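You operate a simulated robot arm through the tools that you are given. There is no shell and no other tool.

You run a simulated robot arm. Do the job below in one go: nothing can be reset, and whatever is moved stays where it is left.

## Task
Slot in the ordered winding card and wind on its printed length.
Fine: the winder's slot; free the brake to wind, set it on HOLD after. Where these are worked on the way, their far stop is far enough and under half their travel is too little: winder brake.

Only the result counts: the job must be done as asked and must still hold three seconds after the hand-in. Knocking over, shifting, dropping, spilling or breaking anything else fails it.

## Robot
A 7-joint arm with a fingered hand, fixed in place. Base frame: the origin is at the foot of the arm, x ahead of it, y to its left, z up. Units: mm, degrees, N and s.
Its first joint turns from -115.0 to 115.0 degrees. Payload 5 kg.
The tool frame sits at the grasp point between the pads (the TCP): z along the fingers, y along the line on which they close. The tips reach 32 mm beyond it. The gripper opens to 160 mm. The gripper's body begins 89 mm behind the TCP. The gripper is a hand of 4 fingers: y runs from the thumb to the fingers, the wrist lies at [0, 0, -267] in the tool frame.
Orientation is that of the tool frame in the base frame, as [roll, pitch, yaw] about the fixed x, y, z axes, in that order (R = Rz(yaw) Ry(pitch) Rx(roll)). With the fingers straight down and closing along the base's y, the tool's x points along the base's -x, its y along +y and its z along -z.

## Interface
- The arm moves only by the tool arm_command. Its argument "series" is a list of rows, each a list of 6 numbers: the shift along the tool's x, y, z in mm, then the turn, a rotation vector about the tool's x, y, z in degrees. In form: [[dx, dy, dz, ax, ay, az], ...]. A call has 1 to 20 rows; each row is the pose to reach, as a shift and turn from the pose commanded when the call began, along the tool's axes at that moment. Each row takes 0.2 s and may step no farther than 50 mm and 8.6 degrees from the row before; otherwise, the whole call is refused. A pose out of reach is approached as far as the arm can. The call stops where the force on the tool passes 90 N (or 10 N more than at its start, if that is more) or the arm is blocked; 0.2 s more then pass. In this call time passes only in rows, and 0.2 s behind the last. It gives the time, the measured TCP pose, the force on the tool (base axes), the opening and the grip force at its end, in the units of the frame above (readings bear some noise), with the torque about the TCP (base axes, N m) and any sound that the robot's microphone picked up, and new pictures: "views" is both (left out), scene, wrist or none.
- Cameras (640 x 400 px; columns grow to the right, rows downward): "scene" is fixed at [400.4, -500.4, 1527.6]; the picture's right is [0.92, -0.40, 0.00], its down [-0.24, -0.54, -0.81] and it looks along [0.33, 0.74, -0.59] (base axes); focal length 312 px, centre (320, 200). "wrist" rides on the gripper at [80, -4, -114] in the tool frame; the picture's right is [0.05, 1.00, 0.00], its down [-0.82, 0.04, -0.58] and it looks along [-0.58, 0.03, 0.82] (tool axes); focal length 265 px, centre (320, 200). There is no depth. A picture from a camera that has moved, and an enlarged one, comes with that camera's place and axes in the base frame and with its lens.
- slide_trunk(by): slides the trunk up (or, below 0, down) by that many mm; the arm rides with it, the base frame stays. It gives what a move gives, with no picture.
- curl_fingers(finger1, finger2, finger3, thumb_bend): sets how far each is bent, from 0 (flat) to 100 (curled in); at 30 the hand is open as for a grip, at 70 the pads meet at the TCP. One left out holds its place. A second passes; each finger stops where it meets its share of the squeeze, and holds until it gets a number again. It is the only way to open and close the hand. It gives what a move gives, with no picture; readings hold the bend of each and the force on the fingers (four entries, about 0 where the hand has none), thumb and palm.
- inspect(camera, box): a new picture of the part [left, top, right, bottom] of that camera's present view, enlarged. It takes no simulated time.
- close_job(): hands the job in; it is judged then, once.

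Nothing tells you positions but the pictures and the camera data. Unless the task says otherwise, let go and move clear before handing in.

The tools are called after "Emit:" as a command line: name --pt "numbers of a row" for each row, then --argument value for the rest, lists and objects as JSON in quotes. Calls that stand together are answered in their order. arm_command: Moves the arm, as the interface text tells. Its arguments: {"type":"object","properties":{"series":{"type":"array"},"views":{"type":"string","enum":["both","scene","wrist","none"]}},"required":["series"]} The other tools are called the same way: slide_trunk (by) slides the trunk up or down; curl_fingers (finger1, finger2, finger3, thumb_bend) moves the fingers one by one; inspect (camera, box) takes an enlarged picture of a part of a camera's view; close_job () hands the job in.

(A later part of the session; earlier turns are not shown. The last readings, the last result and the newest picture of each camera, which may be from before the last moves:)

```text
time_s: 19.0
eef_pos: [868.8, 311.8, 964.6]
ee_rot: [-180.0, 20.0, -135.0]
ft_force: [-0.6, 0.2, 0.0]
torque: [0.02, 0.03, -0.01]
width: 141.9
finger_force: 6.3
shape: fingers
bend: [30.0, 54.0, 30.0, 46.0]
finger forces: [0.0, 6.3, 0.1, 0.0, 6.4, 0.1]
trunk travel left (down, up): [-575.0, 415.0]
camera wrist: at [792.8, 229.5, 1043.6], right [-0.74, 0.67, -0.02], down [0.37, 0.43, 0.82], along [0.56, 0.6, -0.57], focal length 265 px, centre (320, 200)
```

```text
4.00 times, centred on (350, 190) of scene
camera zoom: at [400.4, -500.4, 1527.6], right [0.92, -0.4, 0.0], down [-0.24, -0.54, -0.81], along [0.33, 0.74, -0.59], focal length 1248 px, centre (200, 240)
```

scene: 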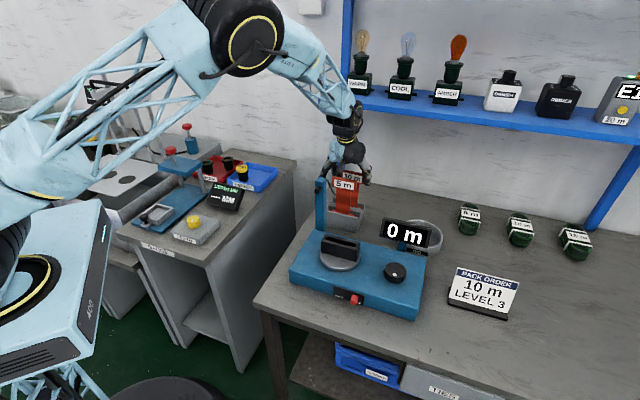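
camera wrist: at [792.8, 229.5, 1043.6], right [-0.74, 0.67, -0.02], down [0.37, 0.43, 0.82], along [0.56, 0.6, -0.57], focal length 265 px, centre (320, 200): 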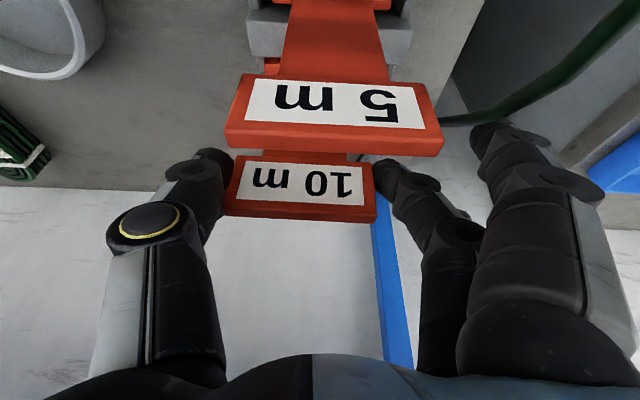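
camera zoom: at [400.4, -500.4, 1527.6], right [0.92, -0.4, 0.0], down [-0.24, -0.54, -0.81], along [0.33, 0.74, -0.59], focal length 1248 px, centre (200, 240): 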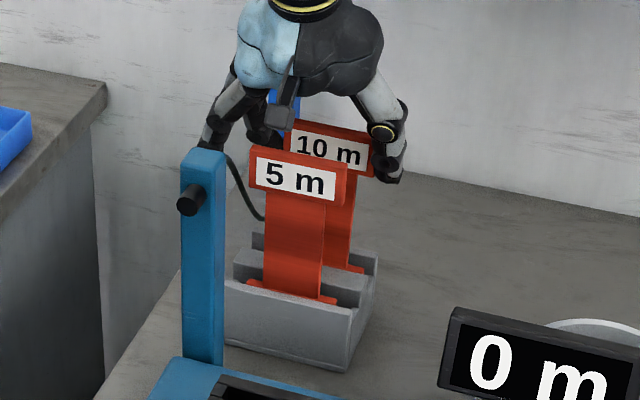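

The card is upright but the squeeze is only 6 N. I'll bend the thumb a little more, to firm up the grip and bring the card back toward its original place.

Emit:
curl_fingers --thumb_bend 51

Emit:
arm_command --pt "0 0 0 0 0 0" --views "both"

Emit:
inspect --camera "scene" --box '[310, 140, 390, 240]'

```text
time_s: 20.0
eef_pos: [869.6, 312.1, 965.3]
ee_rot: [180.0, 20.0, -135.0]
ft_force: [-0.1, 0.0, 0.0]
torque: [0.01, 0.03, -0.03]
width: 139.1
finger_force: 9.2
shape: fingers
bend: [30.0, 53.0, 30.0, 49.0]
finger forces: [0.1, 9.0, 0.0, 0.0, 9.0, 0.0]
trunk travel left (down, up): [-575.0, 415.0]
```

```text
time_s: 20.4
eef_pos: [869.6, 311.3, 964.2]
ee_rot: [-180.0, 20.0, -135.1]
ft_force: [-0.1, 0.0, 0.4]
torque: [0.02, -0.02, 0.0]
width: 139.0
finger_force: 9.0
shape: fingers
bend: [30.0, 53.0, 30.0, 49.0]
finger forces: [0.1, 8.9, 0.0, 0.1, 9.0, 0.1]
trunk travel left (down, up): [-575.0, 415.0]
camera wrist: at [792.8, 229.5, 1043.6], right [-0.74, 0.67, -0.02], down [0.37, 0.43, 0.82], along [0.56, 0.6, -0.57], focal length 265 px, centre (320, 200)
```

scene: 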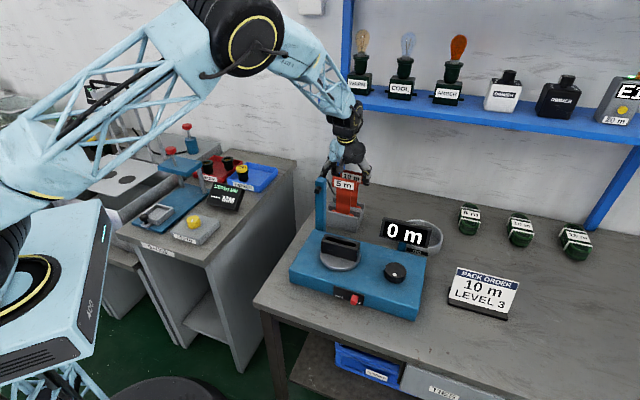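
wrist: 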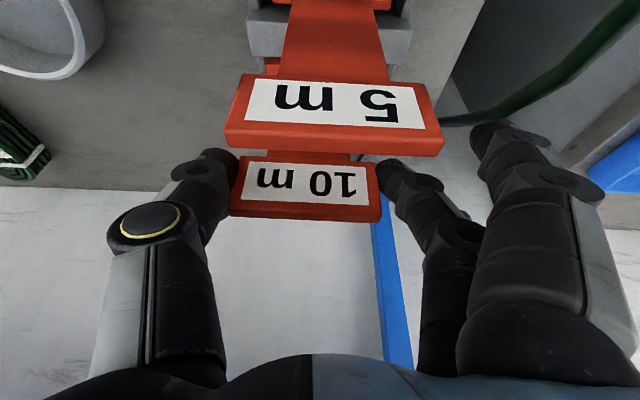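

```text
4.00 times, centred on (350, 190) of scene
camera zoom: at [400.4, -500.4, 1527.6], right [0.92, -0.4, 0.0], down [-0.24, -0.54, -0.81], along [0.33, 0.74, -0.59], focal length 1248 px, centre (200, 240)
```

zoom: 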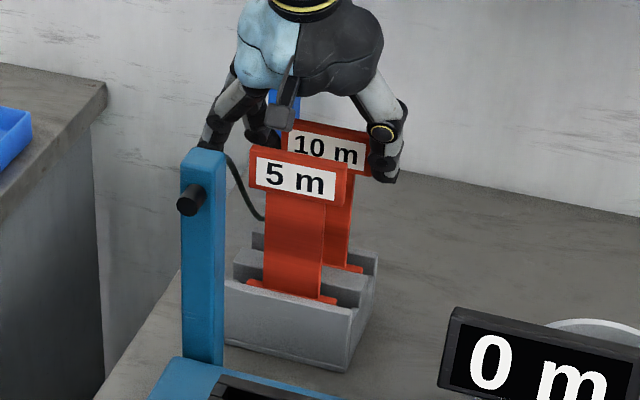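

Grip is 9 N and the card stays upright. One more increment of thumb bend for a firmer hold.

Emit:
curl_fingers --thumb_bend 57

Emit:
arm_command --pt "0 0 0 0 0 0" --views "wrist"

Emit:
inspect --camera "scene" --box '[310, 140, 390, 240]'

```text
time_s: 21.4
eef_pos: [868.5, 311.6, 965.0]
ee_rot: [-179.9, 20.0, -135.0]
ft_force: [-0.8, 0.0, -0.2]
torque: [-0.04, 0.01, 0.03]
width: 133.7
finger_force: 11.8
shape: fingers
bend: [30.0, 51.0, 30.0, 52.0]
finger forces: [0.1, 11.9, 0.0, 0.0, 11.7, 0.0]
trunk travel left (down, up): [-575.0, 415.0]
```

```text
time_s: 21.8
eef_pos: [868.5, 311.5, 965.3]
ee_rot: [-180.0, 20.0, -135.0]
ft_force: [0.6, 0.1, -0.4]
torque: [0.0, 0.0, 0.0]
width: 133.6
finger_force: 11.7
shape: fingers
bend: [30.0, 51.0, 30.0, 52.0]
finger forces: [0.1, 11.9, 0.0, 0.0, 11.7, 0.0]
trunk travel left (down, up): [-575.0, 415.0]
camera wrist: at [792.8, 229.5, 1043.6], right [-0.74, 0.67, -0.02], down [0.37, 0.43, 0.82], along [0.56, 0.6, -0.57], focal length 265 px, centre (320, 200)
```

wrist: 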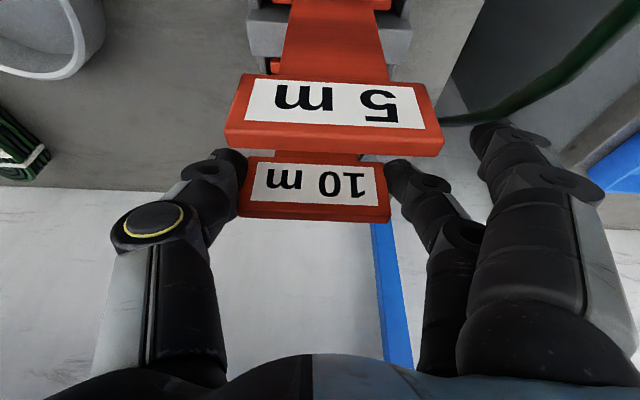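

```text
4.00 times, centred on (350, 190) of scene
camera zoom: at [400.4, -500.4, 1527.6], right [0.92, -0.4, 0.0], down [-0.24, -0.54, -0.81], along [0.33, 0.74, -0.59], focal length 1248 px, centre (200, 240)
```

zoom: 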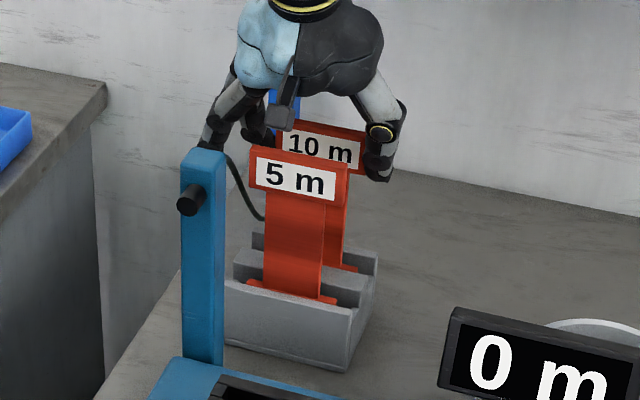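

The grip is symmetric at about 12 N with the card upright. I'll lift it a little, straight up, and check.

Emit:
arm_command --pt "-1.71 0 -4.7 0 0 0" --pt "-3.42 0 -9.4 0 0 0" --pt "-5.13 0 -14.1 0 0 0" --pt "-6.84 0 -18.8 0 0 0" --views "both"

Emit:
inspect --camera "scene" --box '[310, 140, 390, 240]'

```text
time_s: 22.8
eef_pos: [870.9, 311.8, 985.3]
ee_rot: [180.0, 20.1, -135.0]
ft_force: [-0.7, -0.4, -1.4]
torque: [-0.04, 0.01, -0.04]
width: 133.3
finger_force: 11.8
shape: fingers
bend: [30.0, 51.0, 30.0, 52.0]
finger forces: [0.0, 11.9, 0.0, 0.0, 11.7, 0.1]
trunk travel left (down, up): [-575.0, 415.0]
camera wrist: at [793.4, 229.6, 1064.2], right [-0.74, 0.67, -0.02], down [0.37, 0.43, 0.82], along [0.56, 0.6, -0.57], focal length 265 px, centre (320, 200)
```

scene: 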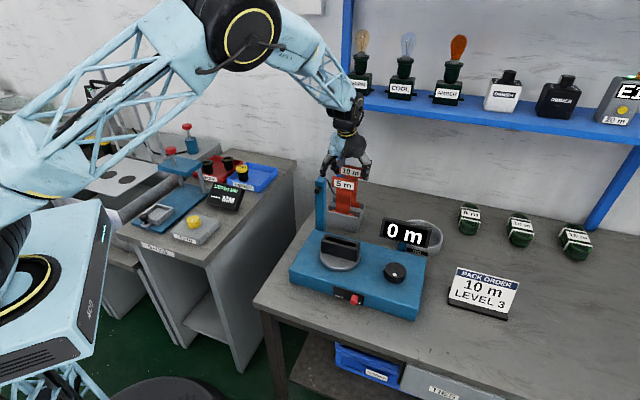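
wrist: 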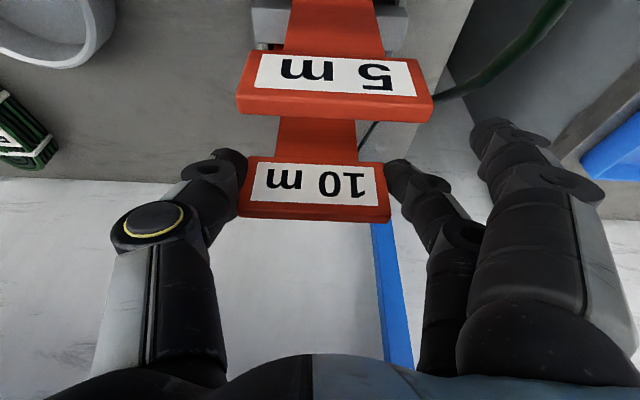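

```text
4.00 times, centred on (350, 190) of scene
camera zoom: at [400.4, -500.4, 1527.6], right [0.92, -0.4, 0.0], down [-0.24, -0.54, -0.81], along [0.33, 0.74, -0.59], focal length 1248 px, centre (200, 240)
```

zoom: 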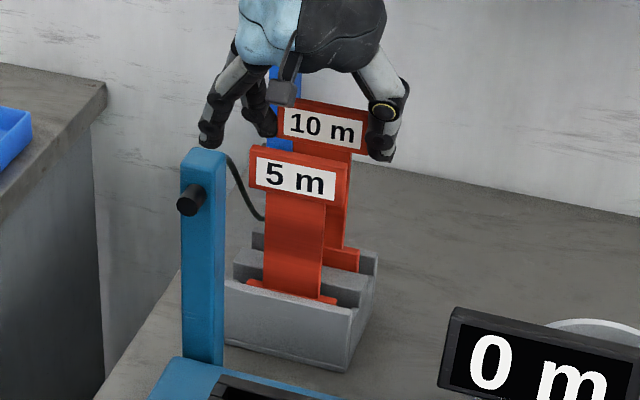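

It lifts cleanly; the card weighs about 0.1 kg. I'll keep raising it until the foot clears the rack.

Emit:
arm_command --pt "-5.13 0 -14.1 0 0 0" --pt "-10.26 0 -28.2 0 0 0" --pt "-15.39 0 -42.3 0 0 0" --pt "-20.5 0 -56.4 0 0 0" --pt "-22.2 0 -61.1 0 0 0" --views "both"

Emit:
inspect --camera "scene" --box '[310, 120, 390, 240]'

```text
time_s: 24.0
eef_pos: [869.2, 313.2, 1049.3]
ee_rot: [180.0, 20.0, -134.9]
ft_force: [-0.1, 0.3, -0.7]
torque: [-0.01, 0.02, 0.05]
width: 133.4
finger_force: 11.8
shape: fingers
bend: [30.0, 51.0, 30.0, 52.0]
finger forces: [0.0, 11.8, 0.0, 0.0, 11.7, 0.0]
trunk travel left (down, up): [-575.0, 415.0]
camera wrist: at [793.0, 230.4, 1128.6], right [-0.74, 0.67, -0.02], down [0.37, 0.43, 0.82], along [0.56, 0.6, -0.57], focal length 265 px, centre (320, 200)
```

scene: 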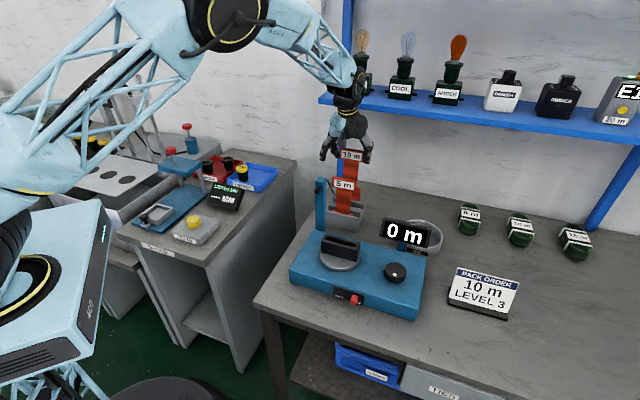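
wrist: 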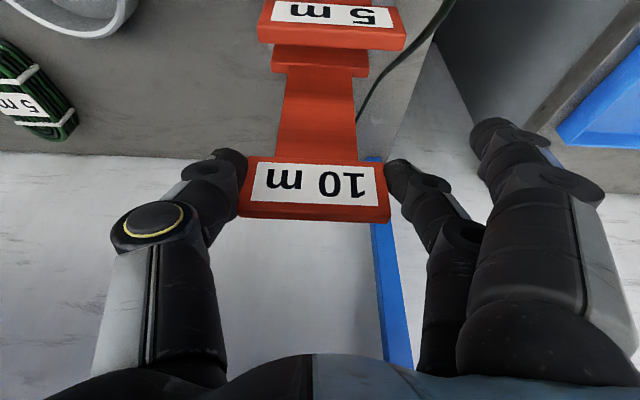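

```text
3.33 times, centred on (350, 180) of scene
camera zoom: at [400.4, -500.4, 1527.6], right [0.92, -0.4, 0.0], down [-0.24, -0.54, -0.81], along [0.33, 0.74, -0.59], focal length 1040 px, centre (220, 267)
```

zoom: 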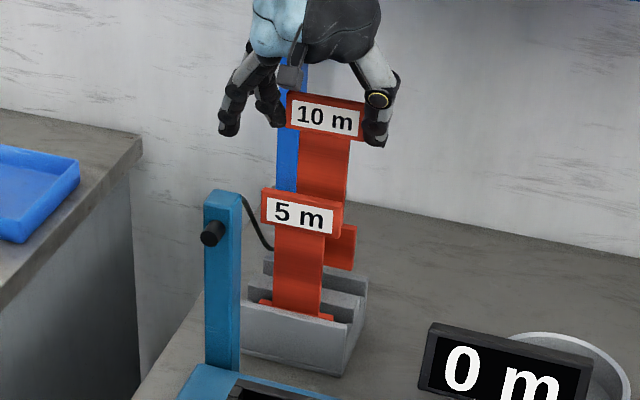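

The foot is clear: its bottom is near z 847 against a rack top of about 815, and the card is about 201 mm tall. To avoid both the 5 m card and the shelf, I'll slide the card sideways past the 5 m card, then bring it forward.

Emit:
arm_command --pt "0 -20 0 0 0 0" --pt "0 -45 0 0 0 0" --pt "0 -70 0 0 0 0" --pt "0 -90 0 0 0 0" --pt "0 -105 0 0 0 0" --views "both"

Emit:
inspect --camera "scene" --box '[320, 110, 450, 260]'

```text
time_s: 25.2
eef_pos: [944.3, 238.1, 1051.3]
ee_rot: [-180.0, 20.0, -135.0]
ft_force: [0.3, 0.5, -0.2]
torque: [-0.01, 0.03, -0.04]
width: 133.6
finger_force: 11.7
shape: fingers
bend: [30.0, 51.0, 30.0, 52.0]
finger forces: [0.1, 11.7, 0.0, 0.1, 11.7, 0.1]
trunk travel left (down, up): [-575.0, 415.0]
camera wrist: at [867.4, 155.6, 1130.3], right [-0.74, 0.67, -0.02], down [0.37, 0.43, 0.82], along [0.56, 0.6, -0.57], focal length 265 px, centre (320, 200)
```

scene: 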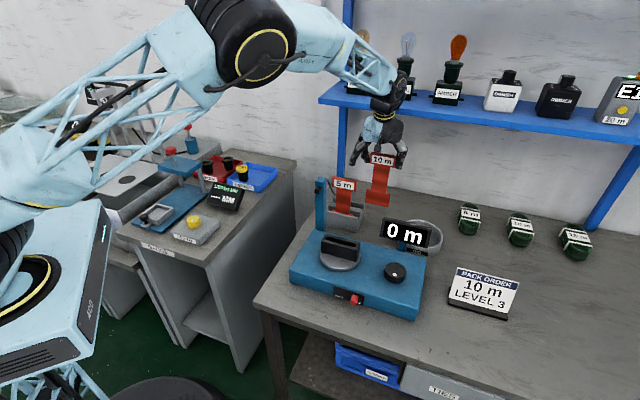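
wrist: 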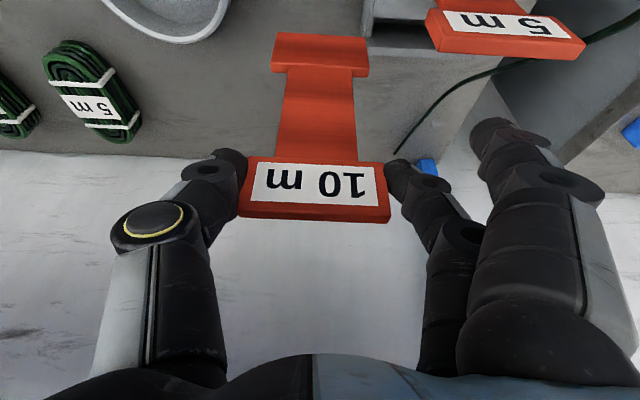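

```text
2.67 times, centred on (385, 185) of scene
camera zoom: at [400.4, -500.4, 1527.6], right [0.92, -0.4, 0.0], down [-0.24, -0.54, -0.81], along [0.33, 0.74, -0.59], focal length 832 px, centre (147, 240)
```

zoom: 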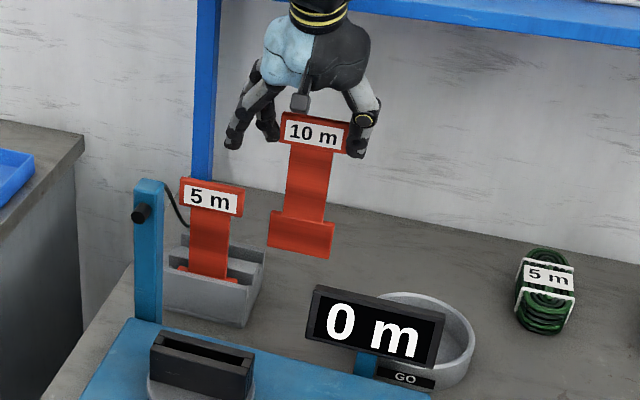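

The card hangs vertical in the grip and its s+ end is past the 5 m card. I'll raise it a bit more and carry it forward and across to just short of the winder's holder.

Emit:
arm_command --pt "-9.4 0 -25.8 0 0 0" --pt "-18.8 0 -51.7 0 0 0" --pt "4.7 0 -60.3 0 0 0" --pt "28.2 0 -68.8 0 0 0" --pt "51.7 0 -77.4 0 0 0" --pt "75.2 5 -85.9 0 0 0" --pt "98.7 15 -94.5 0 0 0" --pt "122.2 25 -103 0 0 0" --pt "145.7 35 -111.6 0 0 0" --pt "169.2 45 -120.1 0 0 0" --pt "192.6 50 -128.7 0 0 0" --views "both"

Emit:
inspect --camera "scene" --box '[290, 130, 420, 290]'

Emit:
inspect --camera "wrist" --box '[220, 0, 420, 120]'

```text
time_s: 27.6
eef_pos: [749.9, 117.2, 1105.3]
ee_rot: [-180.0, 20.1, -135.0]
ft_force: [-0.6, -0.8, -1.4]
torque: [0.03, 0.0, 0.0]
width: 133.7
finger_force: 12.0
shape: fingers
bend: [30.0, 51.0, 30.0, 52.0]
finger forces: [0.0, 11.7, 0.0, 0.1, 11.8, 0.0]
trunk travel left (down, up): [-575.0, 415.0]
camera wrist: at [672.8, 32.8, 1183.4], right [-0.74, 0.67, -0.02], down [0.37, 0.43, 0.82], along [0.56, 0.6, -0.57], focal length 265 px, centre (320, 200)
```

scene: 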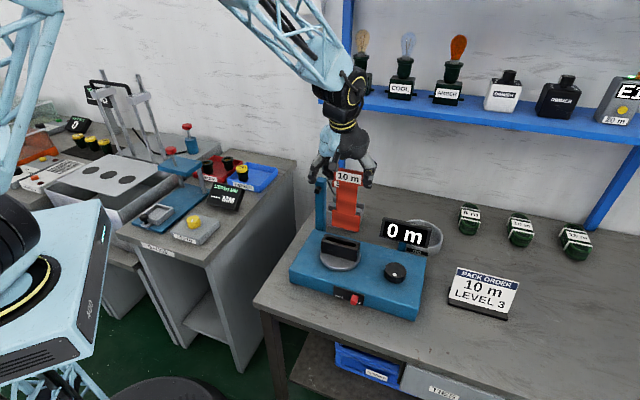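
wrist: 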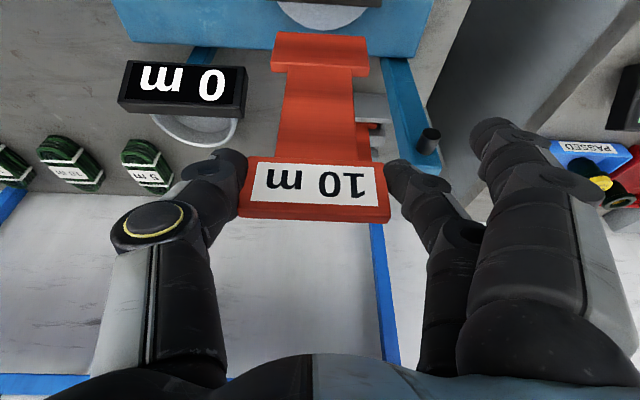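

```text
2.50 times, centred on (355, 210) of scene
camera zoom: at [400.4, -500.4, 1527.6], right [0.92, -0.4, 0.0], down [-0.24, -0.54, -0.81], along [0.33, 0.74, -0.59], focal length 780 px, centre (232, 175)
```

zoom: 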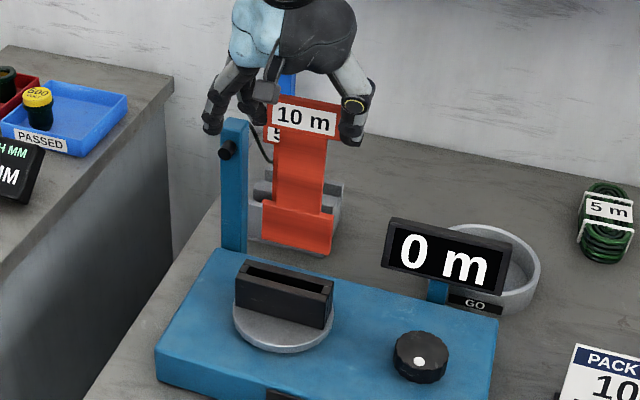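

```text
3.20 times, centred on (320, 60) of wrist
camera zoom: at [672.8, 32.8, 1183.4], right [-0.74, 0.67, -0.02], down [0.37, 0.43, 0.82], along [0.56, 0.6, -0.57], focal length 849 px, centre (320, 648)
```

zoom: 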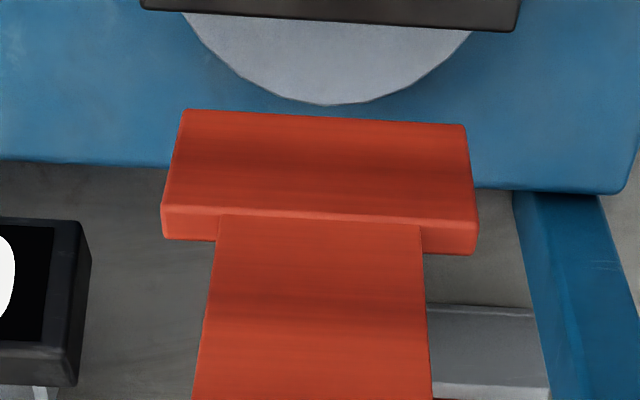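

The card is parallel to the holder in this view and nearly centred in s. I'm zooming on the holder's slot to get its width and centre before placing the foot above it.

Emit:
inspect --camera "scene" --box '[315, 225, 370, 275]'

Emit:
inspect --camera "scene" --box '[330, 165, 375, 235]'

```text
8.00 times, centred on (342, 250) of scene
camera zoom: at [400.4, -500.4, 1527.6], right [0.92, -0.4, 0.0], down [-0.24, -0.54, -0.81], along [0.33, 0.74, -0.59], focal length 2495 px, centre (140, -200)
```

zoom: 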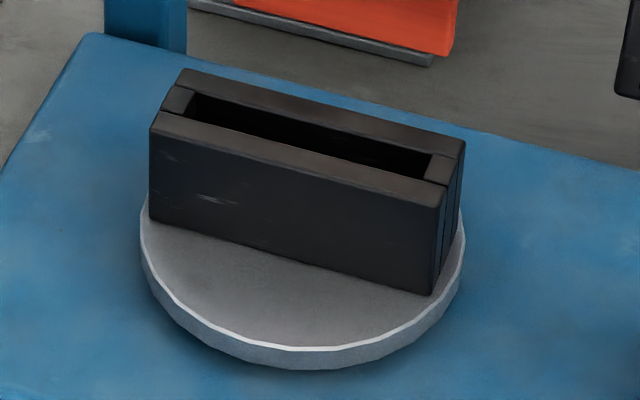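

```text
5.71 times, centred on (352, 200) of scene
camera zoom: at [400.4, -500.4, 1527.6], right [0.92, -0.4, 0.0], down [-0.24, -0.54, -0.81], along [0.33, 0.74, -0.59], focal length 1782 px, centre (134, 200)
```

zoom: 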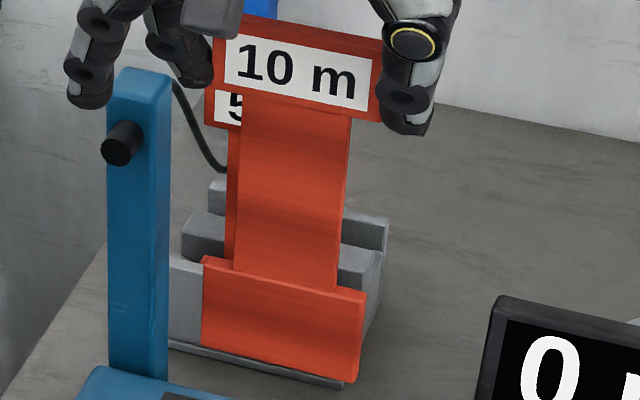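

By triangulation the slot centre is near n 590, with its top at z 874. The foot is parallel at n 626, so I'll move 35 mm toward it and drop part-way for a close comparison.

Emit:
arm_command --pt "11 0 -4 0 0 0" --pt "22 0 -8 0 0 0" --pt "32.9 0 -12 0 0 0" --pt "35.6 0 -4.5 0 0 0" --views "none"

Emit:
inspect --camera "wrist" --box '[250, 0, 390, 90]'

Emit:
inspect --camera "scene" --box '[310, 200, 375, 270]'

```text
time_s: 28.6
eef_pos: [724.8, 90.1, 1097.0]
ee_rot: [-180.0, 20.1, -135.1]
ft_force: [-0.2, 0.4, -0.7]
torque: [-0.02, 0.0, 0.02]
width: 133.4
finger_force: 12.6
shape: fingers
bend: [30.0, 51.0, 30.0, 52.0]
finger forces: [0.0, 11.7, 0.0, 0.0, 11.7, 0.1]
trunk travel left (down, up): [-575.0, 415.0]
```

```text
4.44 times, centred on (320, 45) of wrist
camera zoom: at [648.2, 7.0, 1176.6], right [-0.74, 0.67, -0.02], down [0.37, 0.43, 0.82], along [0.56, 0.6, -0.57], focal length 1180 px, centre (320, 889)
```

zoom: 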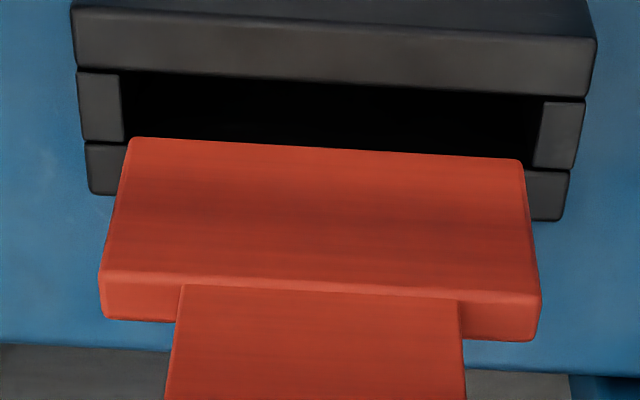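

```text
5.71 times, centred on (342, 235) of scene
camera zoom: at [400.4, -500.4, 1527.6], right [0.92, -0.4, 0.0], down [-0.24, -0.54, -0.81], along [0.33, 0.74, -0.59], focal length 1782 px, centre (191, 0)
```

zoom: 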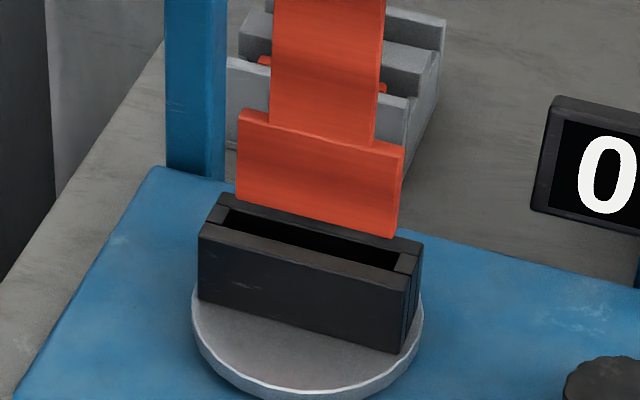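

This view shows it clearly: a slot about 15 mm wide between two walls, and the foot slightly behind centre. I'll shift about 4 mm forward, lower 10 mm and re-check.

Emit:
arm_command --pt "3.76 0.4 -1.37 0 0 0" --pt "5.5 0.8 3.4 0 0 0" --pt "7.18 0.8 8.03 0 0 0" --views "none"

Emit:
inspect --camera "wrist" --box '[250, 0, 390, 90]'

Emit:
inspect --camera "scene" --box '[310, 215, 370, 265]'

```text
time_s: 29.4
eef_pos: [721.0, 85.9, 1088.4]
ee_rot: [-180.0, 20.0, -135.0]
ft_force: [-0.3, 0.3, -1.0]
torque: [0.0, 0.05, 0.01]
width: 133.3
finger_force: 11.8
shape: fingers
bend: [30.0, 51.0, 30.0, 52.0]
finger forces: [0.1, 11.7, 0.0, 0.0, 11.8, 0.0]
trunk travel left (down, up): [-575.0, 415.0]
```

```text
4.44 times, centred on (320, 45) of wrist
camera zoom: at [644.6, 4.2, 1166.7], right [-0.74, 0.67, -0.02], down [0.37, 0.43, 0.82], along [0.56, 0.6, -0.57], focal length 1180 px, centre (320, 889)
```

zoom: 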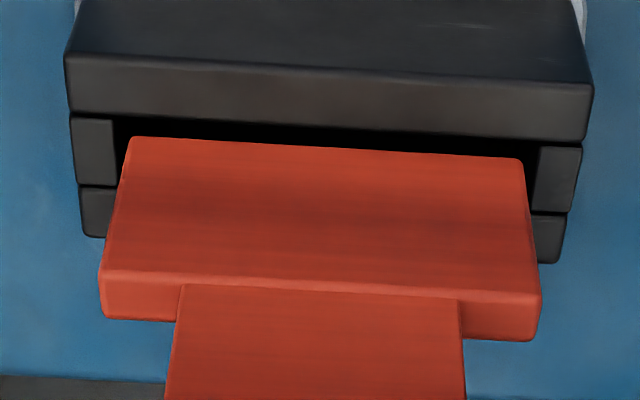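

```text
8.00 times, centred on (340, 240) of scene
camera zoom: at [400.4, -500.4, 1527.6], right [0.92, -0.4, 0.0], down [-0.24, -0.54, -0.81], along [0.33, 0.74, -0.59], focal length 2495 px, centre (160, -120)
```

zoom: 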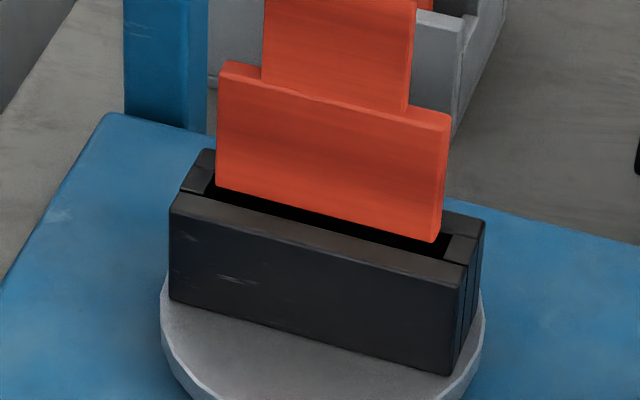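

I'm zooming in further on both views to judge where the foot's bottom edge sits over the slot.

Emit:
inspect --camera "scene" --box '[325, 228, 350, 248]'

Emit:
inspect --camera "scene" --box '[345, 232, 370, 252]'

Emit:
inspect --camera "wrist" --box '[255, 10, 305, 60]'

Emit:
inspect --camera "wrist" --box '[345, 15, 395, 65]'

```text
16.00 times, centred on (338, 238) of scene
camera zoom: at [400.4, -500.4, 1527.6], right [0.92, -0.4, 0.0], down [-0.24, -0.54, -0.81], along [0.33, 0.74, -0.59], focal length 4990 px, centre (40, -408)
```

zoom: 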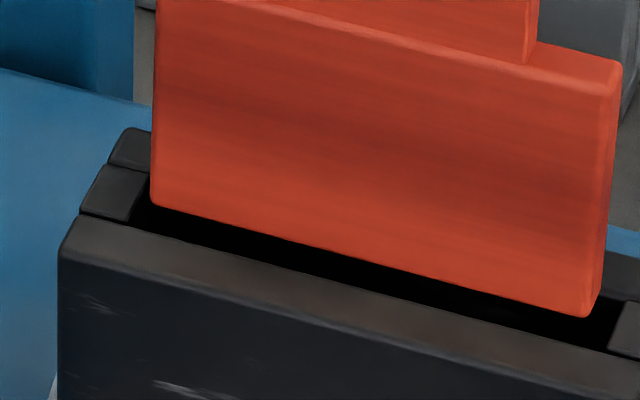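

```text
16.00 times, centred on (358, 242) of scene
camera zoom: at [400.4, -500.4, 1527.6], right [0.92, -0.4, 0.0], down [-0.24, -0.54, -0.81], along [0.33, 0.74, -0.59], focal length 4990 px, centre (-280, -472)
```

zoom: 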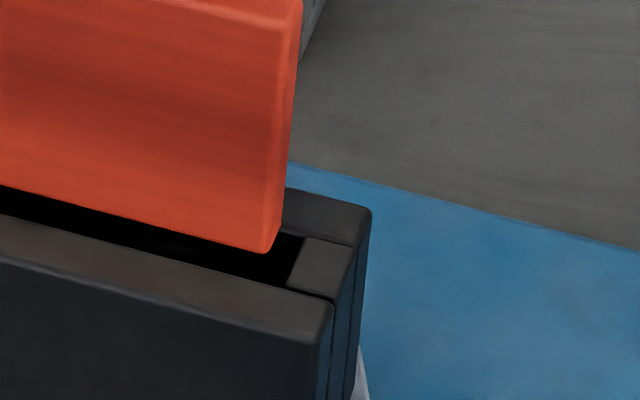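

```text
8.00 times, centred on (280, 35) of wrist
camera zoom: at [644.6, 4.2, 1166.7], right [-0.74, 0.67, -0.02], down [0.37, 0.43, 0.82], along [0.56, 0.6, -0.57], focal length 2123 px, centre (640, 1520)
```

zoom: 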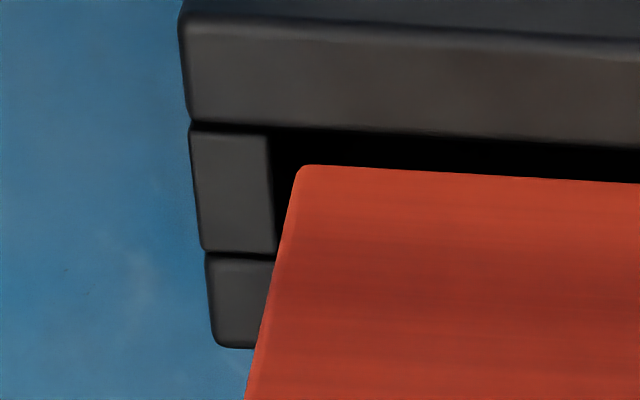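

```text
8.00 times, centred on (370, 40) of wrist
camera zoom: at [644.6, 4.2, 1166.7], right [-0.74, 0.67, -0.02], down [0.37, 0.43, 0.82], along [0.56, 0.6, -0.57], focal length 2123 px, centre (-80, 1480)
```

zoom: 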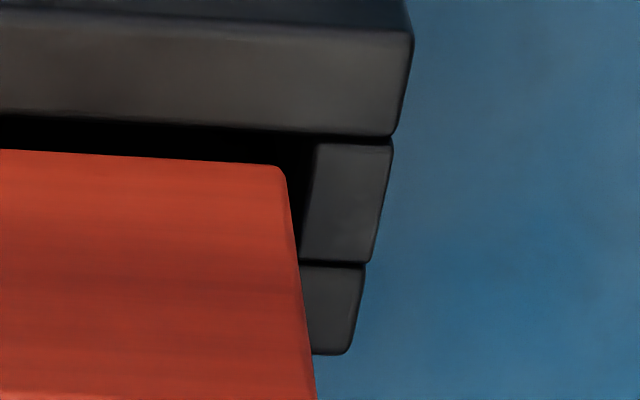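

Triangulated holder: slot n 578–594, s −497 to −402, top z ≈ 876. The foot is at n 582–592, s −492 to −405, just above it, so it is aligned to about 1 mm. I'll make a tiny correction and lower in small steps, watching the force.

Emit:
arm_command --pt "0.75 -0.7 -0.27 0 0 0" --pt "1.8 -0.7 2.5 0 0 0" --pt "2.8 -0.7 5.4 0 0 0" --views "none"

Emit:
inspect --camera "scene" --box '[315, 215, 370, 265]'

Emit:
inspect --camera "wrist" --box '[250, 0, 390, 90]'

```text
time_s: 30.2
eef_pos: [721.6, 87.0, 1083.4]
ee_rot: [-179.9, 20.1, -134.9]
ft_force: [-1.0, 0.8, 10.3]
torque: [-0.04, -0.18, 0.0]
width: 133.0
finger_force: 12.0
shape: fingers
bend: [30.0, 51.0, 30.0, 53.0]
finger forces: [0.1, 12.2, 0.0, 0.0, 11.5, 0.0]
trunk travel left (down, up): [-575.0, 415.0]
```

```text
8.00 times, centred on (342, 240) of scene
camera zoom: at [400.4, -500.4, 1527.6], right [0.92, -0.4, 0.0], down [-0.24, -0.54, -0.81], along [0.33, 0.74, -0.59], focal length 2495 px, centre (140, -120)
```

zoom: 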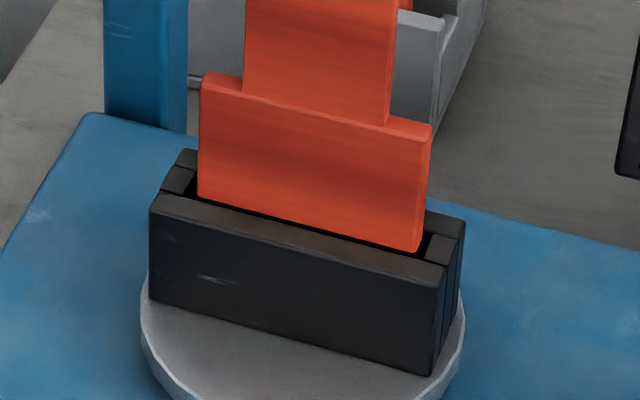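

```text
4.44 times, centred on (320, 45) of wrist
camera zoom: at [644.6, 3.2, 1161.2], right [-0.74, 0.67, -0.02], down [0.37, 0.43, 0.82], along [0.56, 0.6, -0.57], focal length 1180 px, centre (320, 889)
```

zoom: 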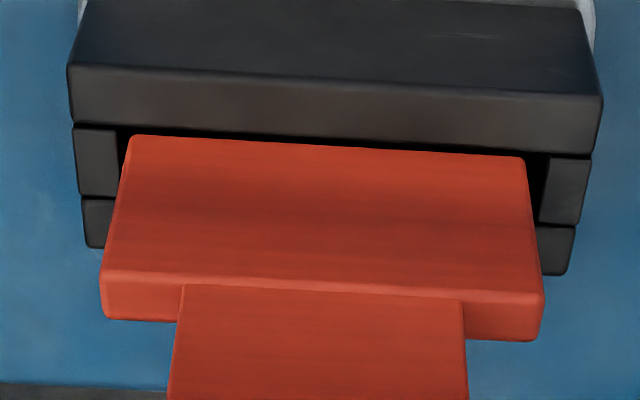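

I feel 10 N of upward force, so the foot has touched something. I'm zooming to see which edge is catching.

Emit:
inspect --camera "scene" --box '[325, 228, 350, 248]'

Emit:
inspect --camera "scene" --box '[345, 232, 370, 252]'

Emit:
inspect --camera "wrist" --box '[255, 10, 305, 60]'

Emit:
inspect --camera "wrist" --box '[345, 15, 395, 65]'

```text
16.00 times, centred on (338, 238) of scene
camera zoom: at [400.4, -500.4, 1527.6], right [0.92, -0.4, 0.0], down [-0.24, -0.54, -0.81], along [0.33, 0.74, -0.59], focal length 4990 px, centre (40, -408)
```

zoom: 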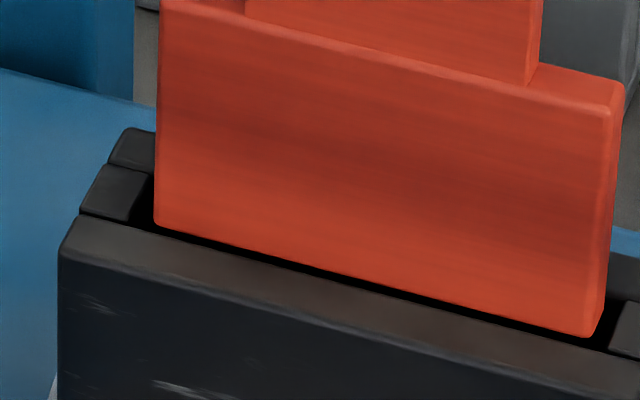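

```text
16.00 times, centred on (358, 242) of scene
camera zoom: at [400.4, -500.4, 1527.6], right [0.92, -0.4, 0.0], down [-0.24, -0.54, -0.81], along [0.33, 0.74, -0.59], focal length 4990 px, centre (-280, -472)
```

zoom: 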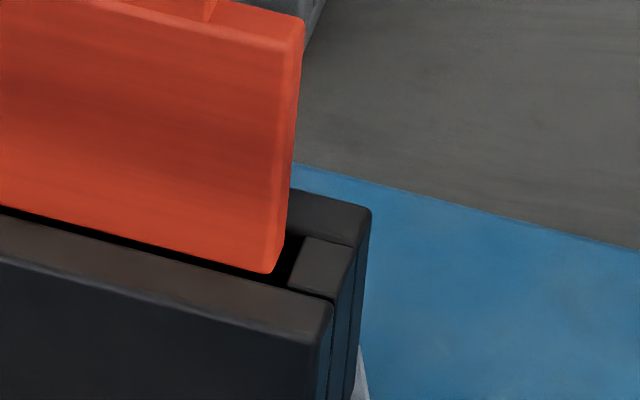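

```text
8.00 times, centred on (280, 35) of wrist
camera zoom: at [644.6, 3.2, 1161.2], right [-0.74, 0.67, -0.02], down [0.37, 0.43, 0.82], along [0.56, 0.6, -0.57], focal length 2123 px, centre (640, 1520)
```

zoom: 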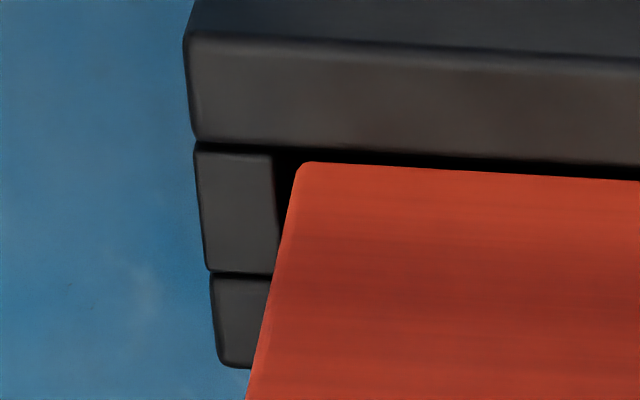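

```text
8.00 times, centred on (370, 40) of wrist
camera zoom: at [644.6, 3.2, 1161.2], right [-0.74, 0.67, -0.02], down [0.37, 0.43, 0.82], along [0.56, 0.6, -0.57], focal length 2123 px, centre (-80, 1480)
```

zoom: 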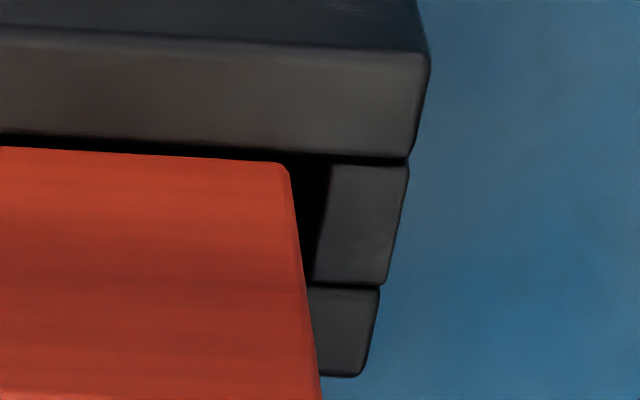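

The torque points to the foot's front edge resting on the front wall. I'll lift 4 mm, shift 2 mm back, and lower again gently.

Emit:
arm_command --pt "-1.37 0 -3.76 0 0 0" --pt "-3.25 0.5 -3.08 0 0 0" --pt "-3.25 0.5 -3.08 0 0 0" --views "none"

Emit:
inspect --camera "scene" --box '[325, 228, 350, 248]'

Emit:
inspect --camera "wrist" --box '[255, 10, 305, 60]'

Emit:
inspect --camera "wrist" --box '[345, 15, 395, 65]'

```text
time_s: 31.0
eef_pos: [723.0, 88.3, 1086.4]
ee_rot: [-179.9, 19.9, -135.0]
ft_force: [-0.5, 0.3, -1.0]
torque: [-0.02, 0.02, -0.01]
width: 132.9
finger_force: 11.4
shape: fingers
bend: [30.0, 51.0, 30.0, 53.0]
finger forces: [0.0, 11.9, 0.0, 0.0, 11.8, 0.0]
trunk travel left (down, up): [-575.0, 415.0]
```

```text
16.00 times, centred on (338, 238) of scene
camera zoom: at [400.4, -500.4, 1527.6], right [0.92, -0.4, 0.0], down [-0.24, -0.54, -0.81], along [0.33, 0.74, -0.59], focal length 4990 px, centre (40, -408)
```

zoom: 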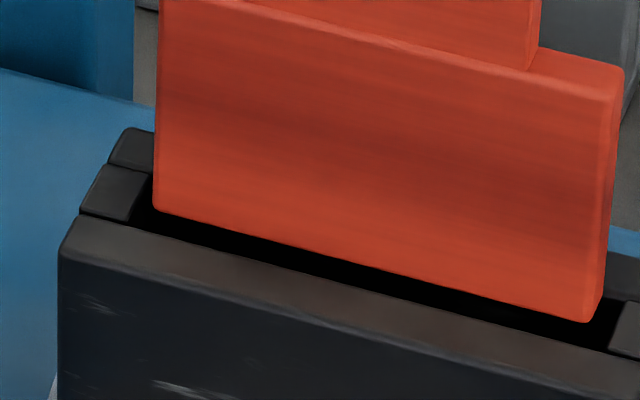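

```text
8.00 times, centred on (280, 35) of wrist
camera zoom: at [646.0, 5.2, 1164.2], right [-0.74, 0.67, -0.02], down [0.37, 0.43, 0.82], along [0.56, 0.6, -0.57], focal length 2123 px, centre (640, 1520)
```

zoom: 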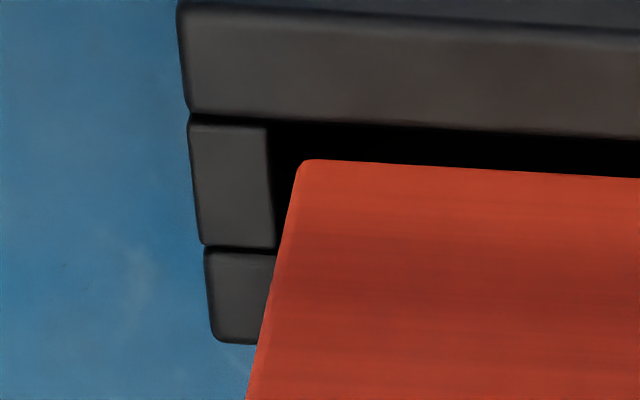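

```text
8.00 times, centred on (370, 40) of wrist
camera zoom: at [646.0, 5.2, 1164.2], right [-0.74, 0.67, -0.02], down [0.37, 0.43, 0.82], along [0.56, 0.6, -0.57], focal length 2123 px, centre (-80, 1480)
```

zoom: 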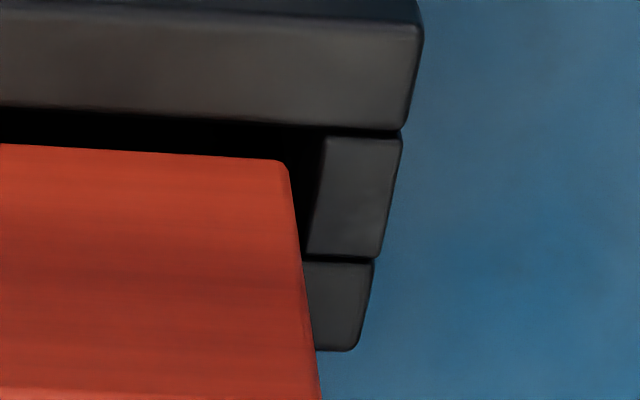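

Before the shift the front face was right over the wall edge; it now sits about 1.8 mm clear. I'll add another 1.2 mm to centre it and lower about 9 mm.

Emit:
arm_command --pt "-1.13 0.5 0.41 0 0 0" --pt "0.24 0.5 4.17 0 0 0" --pt "1.27 0.5 6.99 0 0 0" --pt "1.95 0.5 8.87 0 0 0" --views "none"

Emit:
inspect --camera "scene" --box '[325, 228, 350, 248]'

Emit:
inspect --camera "wrist" --box '[250, 0, 390, 90]'

```text
time_s: 32.0
eef_pos: [723.5, 90.6, 1077.3]
ee_rot: [-180.0, 20.0, -135.0]
ft_force: [0.2, 0.9, 0.8]
torque: [0.0, 0.02, 0.0]
width: 132.7
finger_force: 11.5
shape: fingers
bend: [30.0, 51.0, 30.0, 53.0]
finger forces: [0.0, 11.8, 0.0, 0.0, 11.7, 0.1]
trunk travel left (down, up): [-575.0, 415.0]
```

```text
16.00 times, centred on (338, 238) of scene
camera zoom: at [400.4, -500.4, 1527.6], right [0.92, -0.4, 0.0], down [-0.24, -0.54, -0.81], along [0.33, 0.74, -0.59], focal length 4990 px, centre (40, -408)
```

zoom: 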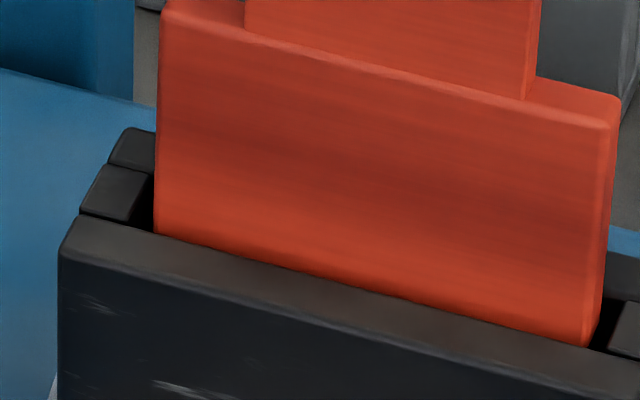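

```text
4.44 times, centred on (320, 45) of wrist
camera zoom: at [646.9, 6.8, 1155.5], right [-0.74, 0.67, -0.02], down [0.37, 0.43, 0.82], along [0.56, 0.6, -0.57], focal length 1180 px, centre (320, 889)
```

zoom: 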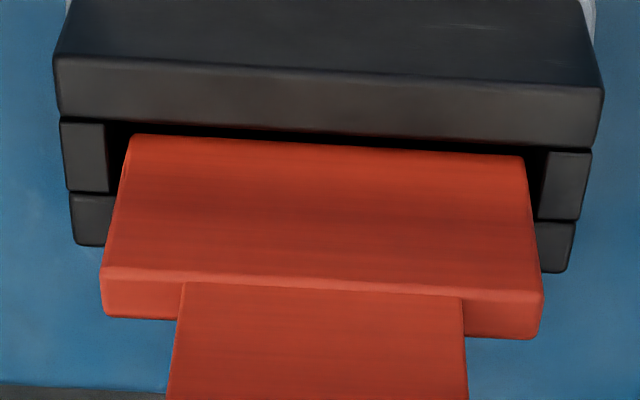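

The foot is now entering the slot with almost no force, and its bottom edge is hidden behind the front wall. I'll keep lowering step by step.

Emit:
arm_command --pt "1.03 0 2.82 0 0 0" --pt "2.05 0 5.64 0 0 0" --pt "3.08 0 8.46 0 0 0" --pt "4.1 0 11.28 0 0 0" --views "none"

Emit:
inspect --camera "scene" --box '[315, 215, 370, 265]'

Emit:
inspect --camera "wrist" --box '[250, 0, 390, 90]'

```text
time_s: 33.0
eef_pos: [722.2, 89.9, 1063.7]
ee_rot: [-179.9, 19.9, -135.0]
ft_force: [0.0, 0.6, -1.0]
torque: [-0.02, -0.01, -0.02]
width: 132.8
finger_force: 11.8
shape: fingers
bend: [30.0, 51.0, 30.0, 53.0]
finger forces: [0.0, 11.7, 0.1, 0.1, 11.8, 0.0]
trunk travel left (down, up): [-575.0, 415.0]
```

```text
8.00 times, centred on (342, 240) of scene
camera zoom: at [400.4, -500.4, 1527.6], right [0.92, -0.4, 0.0], down [-0.24, -0.54, -0.81], along [0.33, 0.74, -0.59], focal length 2495 px, centre (140, -120)
```

zoom: 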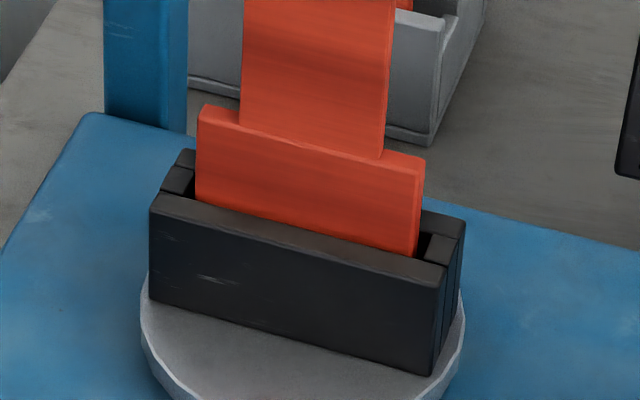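

```text
4.44 times, centred on (320, 45) of wrist
camera zoom: at [646.1, 7.2, 1142.9], right [-0.74, 0.67, -0.02], down [0.37, 0.43, 0.82], along [0.56, 0.6, -0.57], focal length 1180 px, centre (320, 889)
```

zoom: 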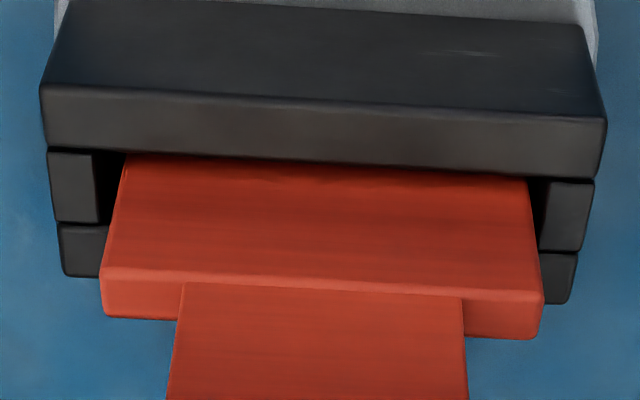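

The foot is sliding into the slot freely. I'll continue down to find the floor.

Emit:
arm_command --pt "1.03 0 2.82 0 0 0" --pt "2.05 0 5.64 0 0 0" --pt "3.08 0 8.46 0 0 0" --pt "4.1 0 11.28 0 0 0" --pt "5.13 0 14.1 0 0 0" --views "none"

Emit:
inspect --camera "scene" --box '[315, 215, 370, 265]'

Emit:
inspect --camera "wrist" --box '[250, 0, 390, 90]'

```text
time_s: 34.2
eef_pos: [721.8, 89.1, 1048.1]
ee_rot: [179.9, 20.0, -135.0]
ft_force: [-0.4, 0.0, -0.8]
torque: [0.0, 0.03, 0.0]
width: 133.0
finger_force: 11.5
shape: fingers
bend: [30.0, 51.0, 30.0, 53.0]
finger forces: [0.0, 11.7, 0.0, 0.0, 11.7, 0.0]
trunk travel left (down, up): [-575.0, 415.0]
```

```text
8.00 times, centred on (342, 240) of scene
camera zoom: at [400.4, -500.4, 1527.6], right [0.92, -0.4, 0.0], down [-0.24, -0.54, -0.81], along [0.33, 0.74, -0.59], focal length 2495 px, centre (140, -120)
```

zoom: 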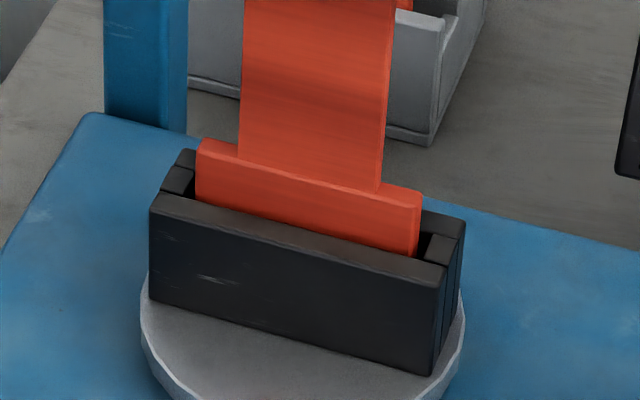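

```text
4.44 times, centred on (320, 45) of wrist
camera zoom: at [645.6, 6.2, 1127.7], right [-0.74, 0.67, -0.02], down [0.37, 0.43, 0.82], along [0.56, 0.6, -0.57], focal length 1180 px, centre (320, 889)
```

zoom: 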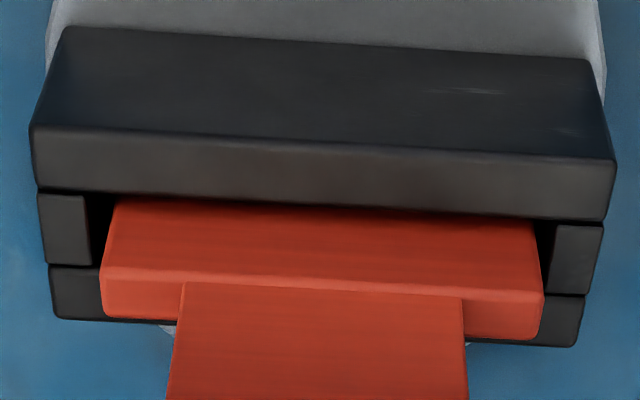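

It's still free, with about 12 mm of the foot left above the rim. I'll continue in smaller steps.

Emit:
arm_command --pt "0.68 0 1.88 0 0 0" --pt "1.37 0 3.76 0 0 0" --pt "2.05 0 5.64 0 0 0" --pt "2.74 0 7.52 0 0 0" --views "none"

Emit:
inspect --camera "scene" --box '[315, 215, 370, 265]'

```text
time_s: 35.2
eef_pos: [722.4, 89.1, 1040.9]
ee_rot: [-180.0, 20.0, -135.0]
ft_force: [0.0, -0.4, 0.1]
torque: [0.0, 0.01, 0.01]
width: 132.8
finger_force: 11.7
shape: fingers
bend: [30.0, 51.0, 30.0, 53.0]
finger forces: [0.0, 11.8, 0.1, 0.1, 11.7, 0.1]
trunk travel left (down, up): [-575.0, 415.0]
```

```text
8.00 times, centred on (342, 240) of scene
camera zoom: at [400.4, -500.4, 1527.6], right [0.92, -0.4, 0.0], down [-0.24, -0.54, -0.81], along [0.33, 0.74, -0.59], focal length 2495 px, centre (140, -120)
```

zoom: 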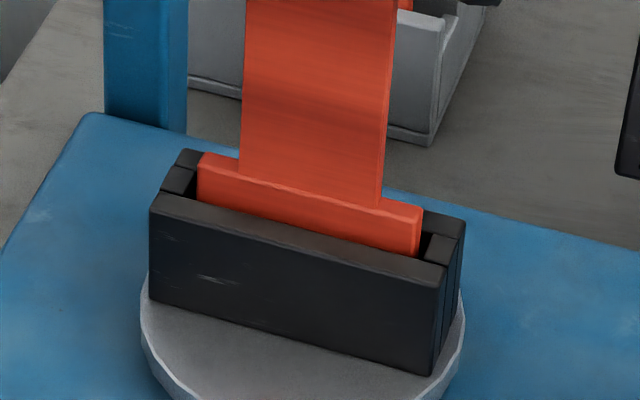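

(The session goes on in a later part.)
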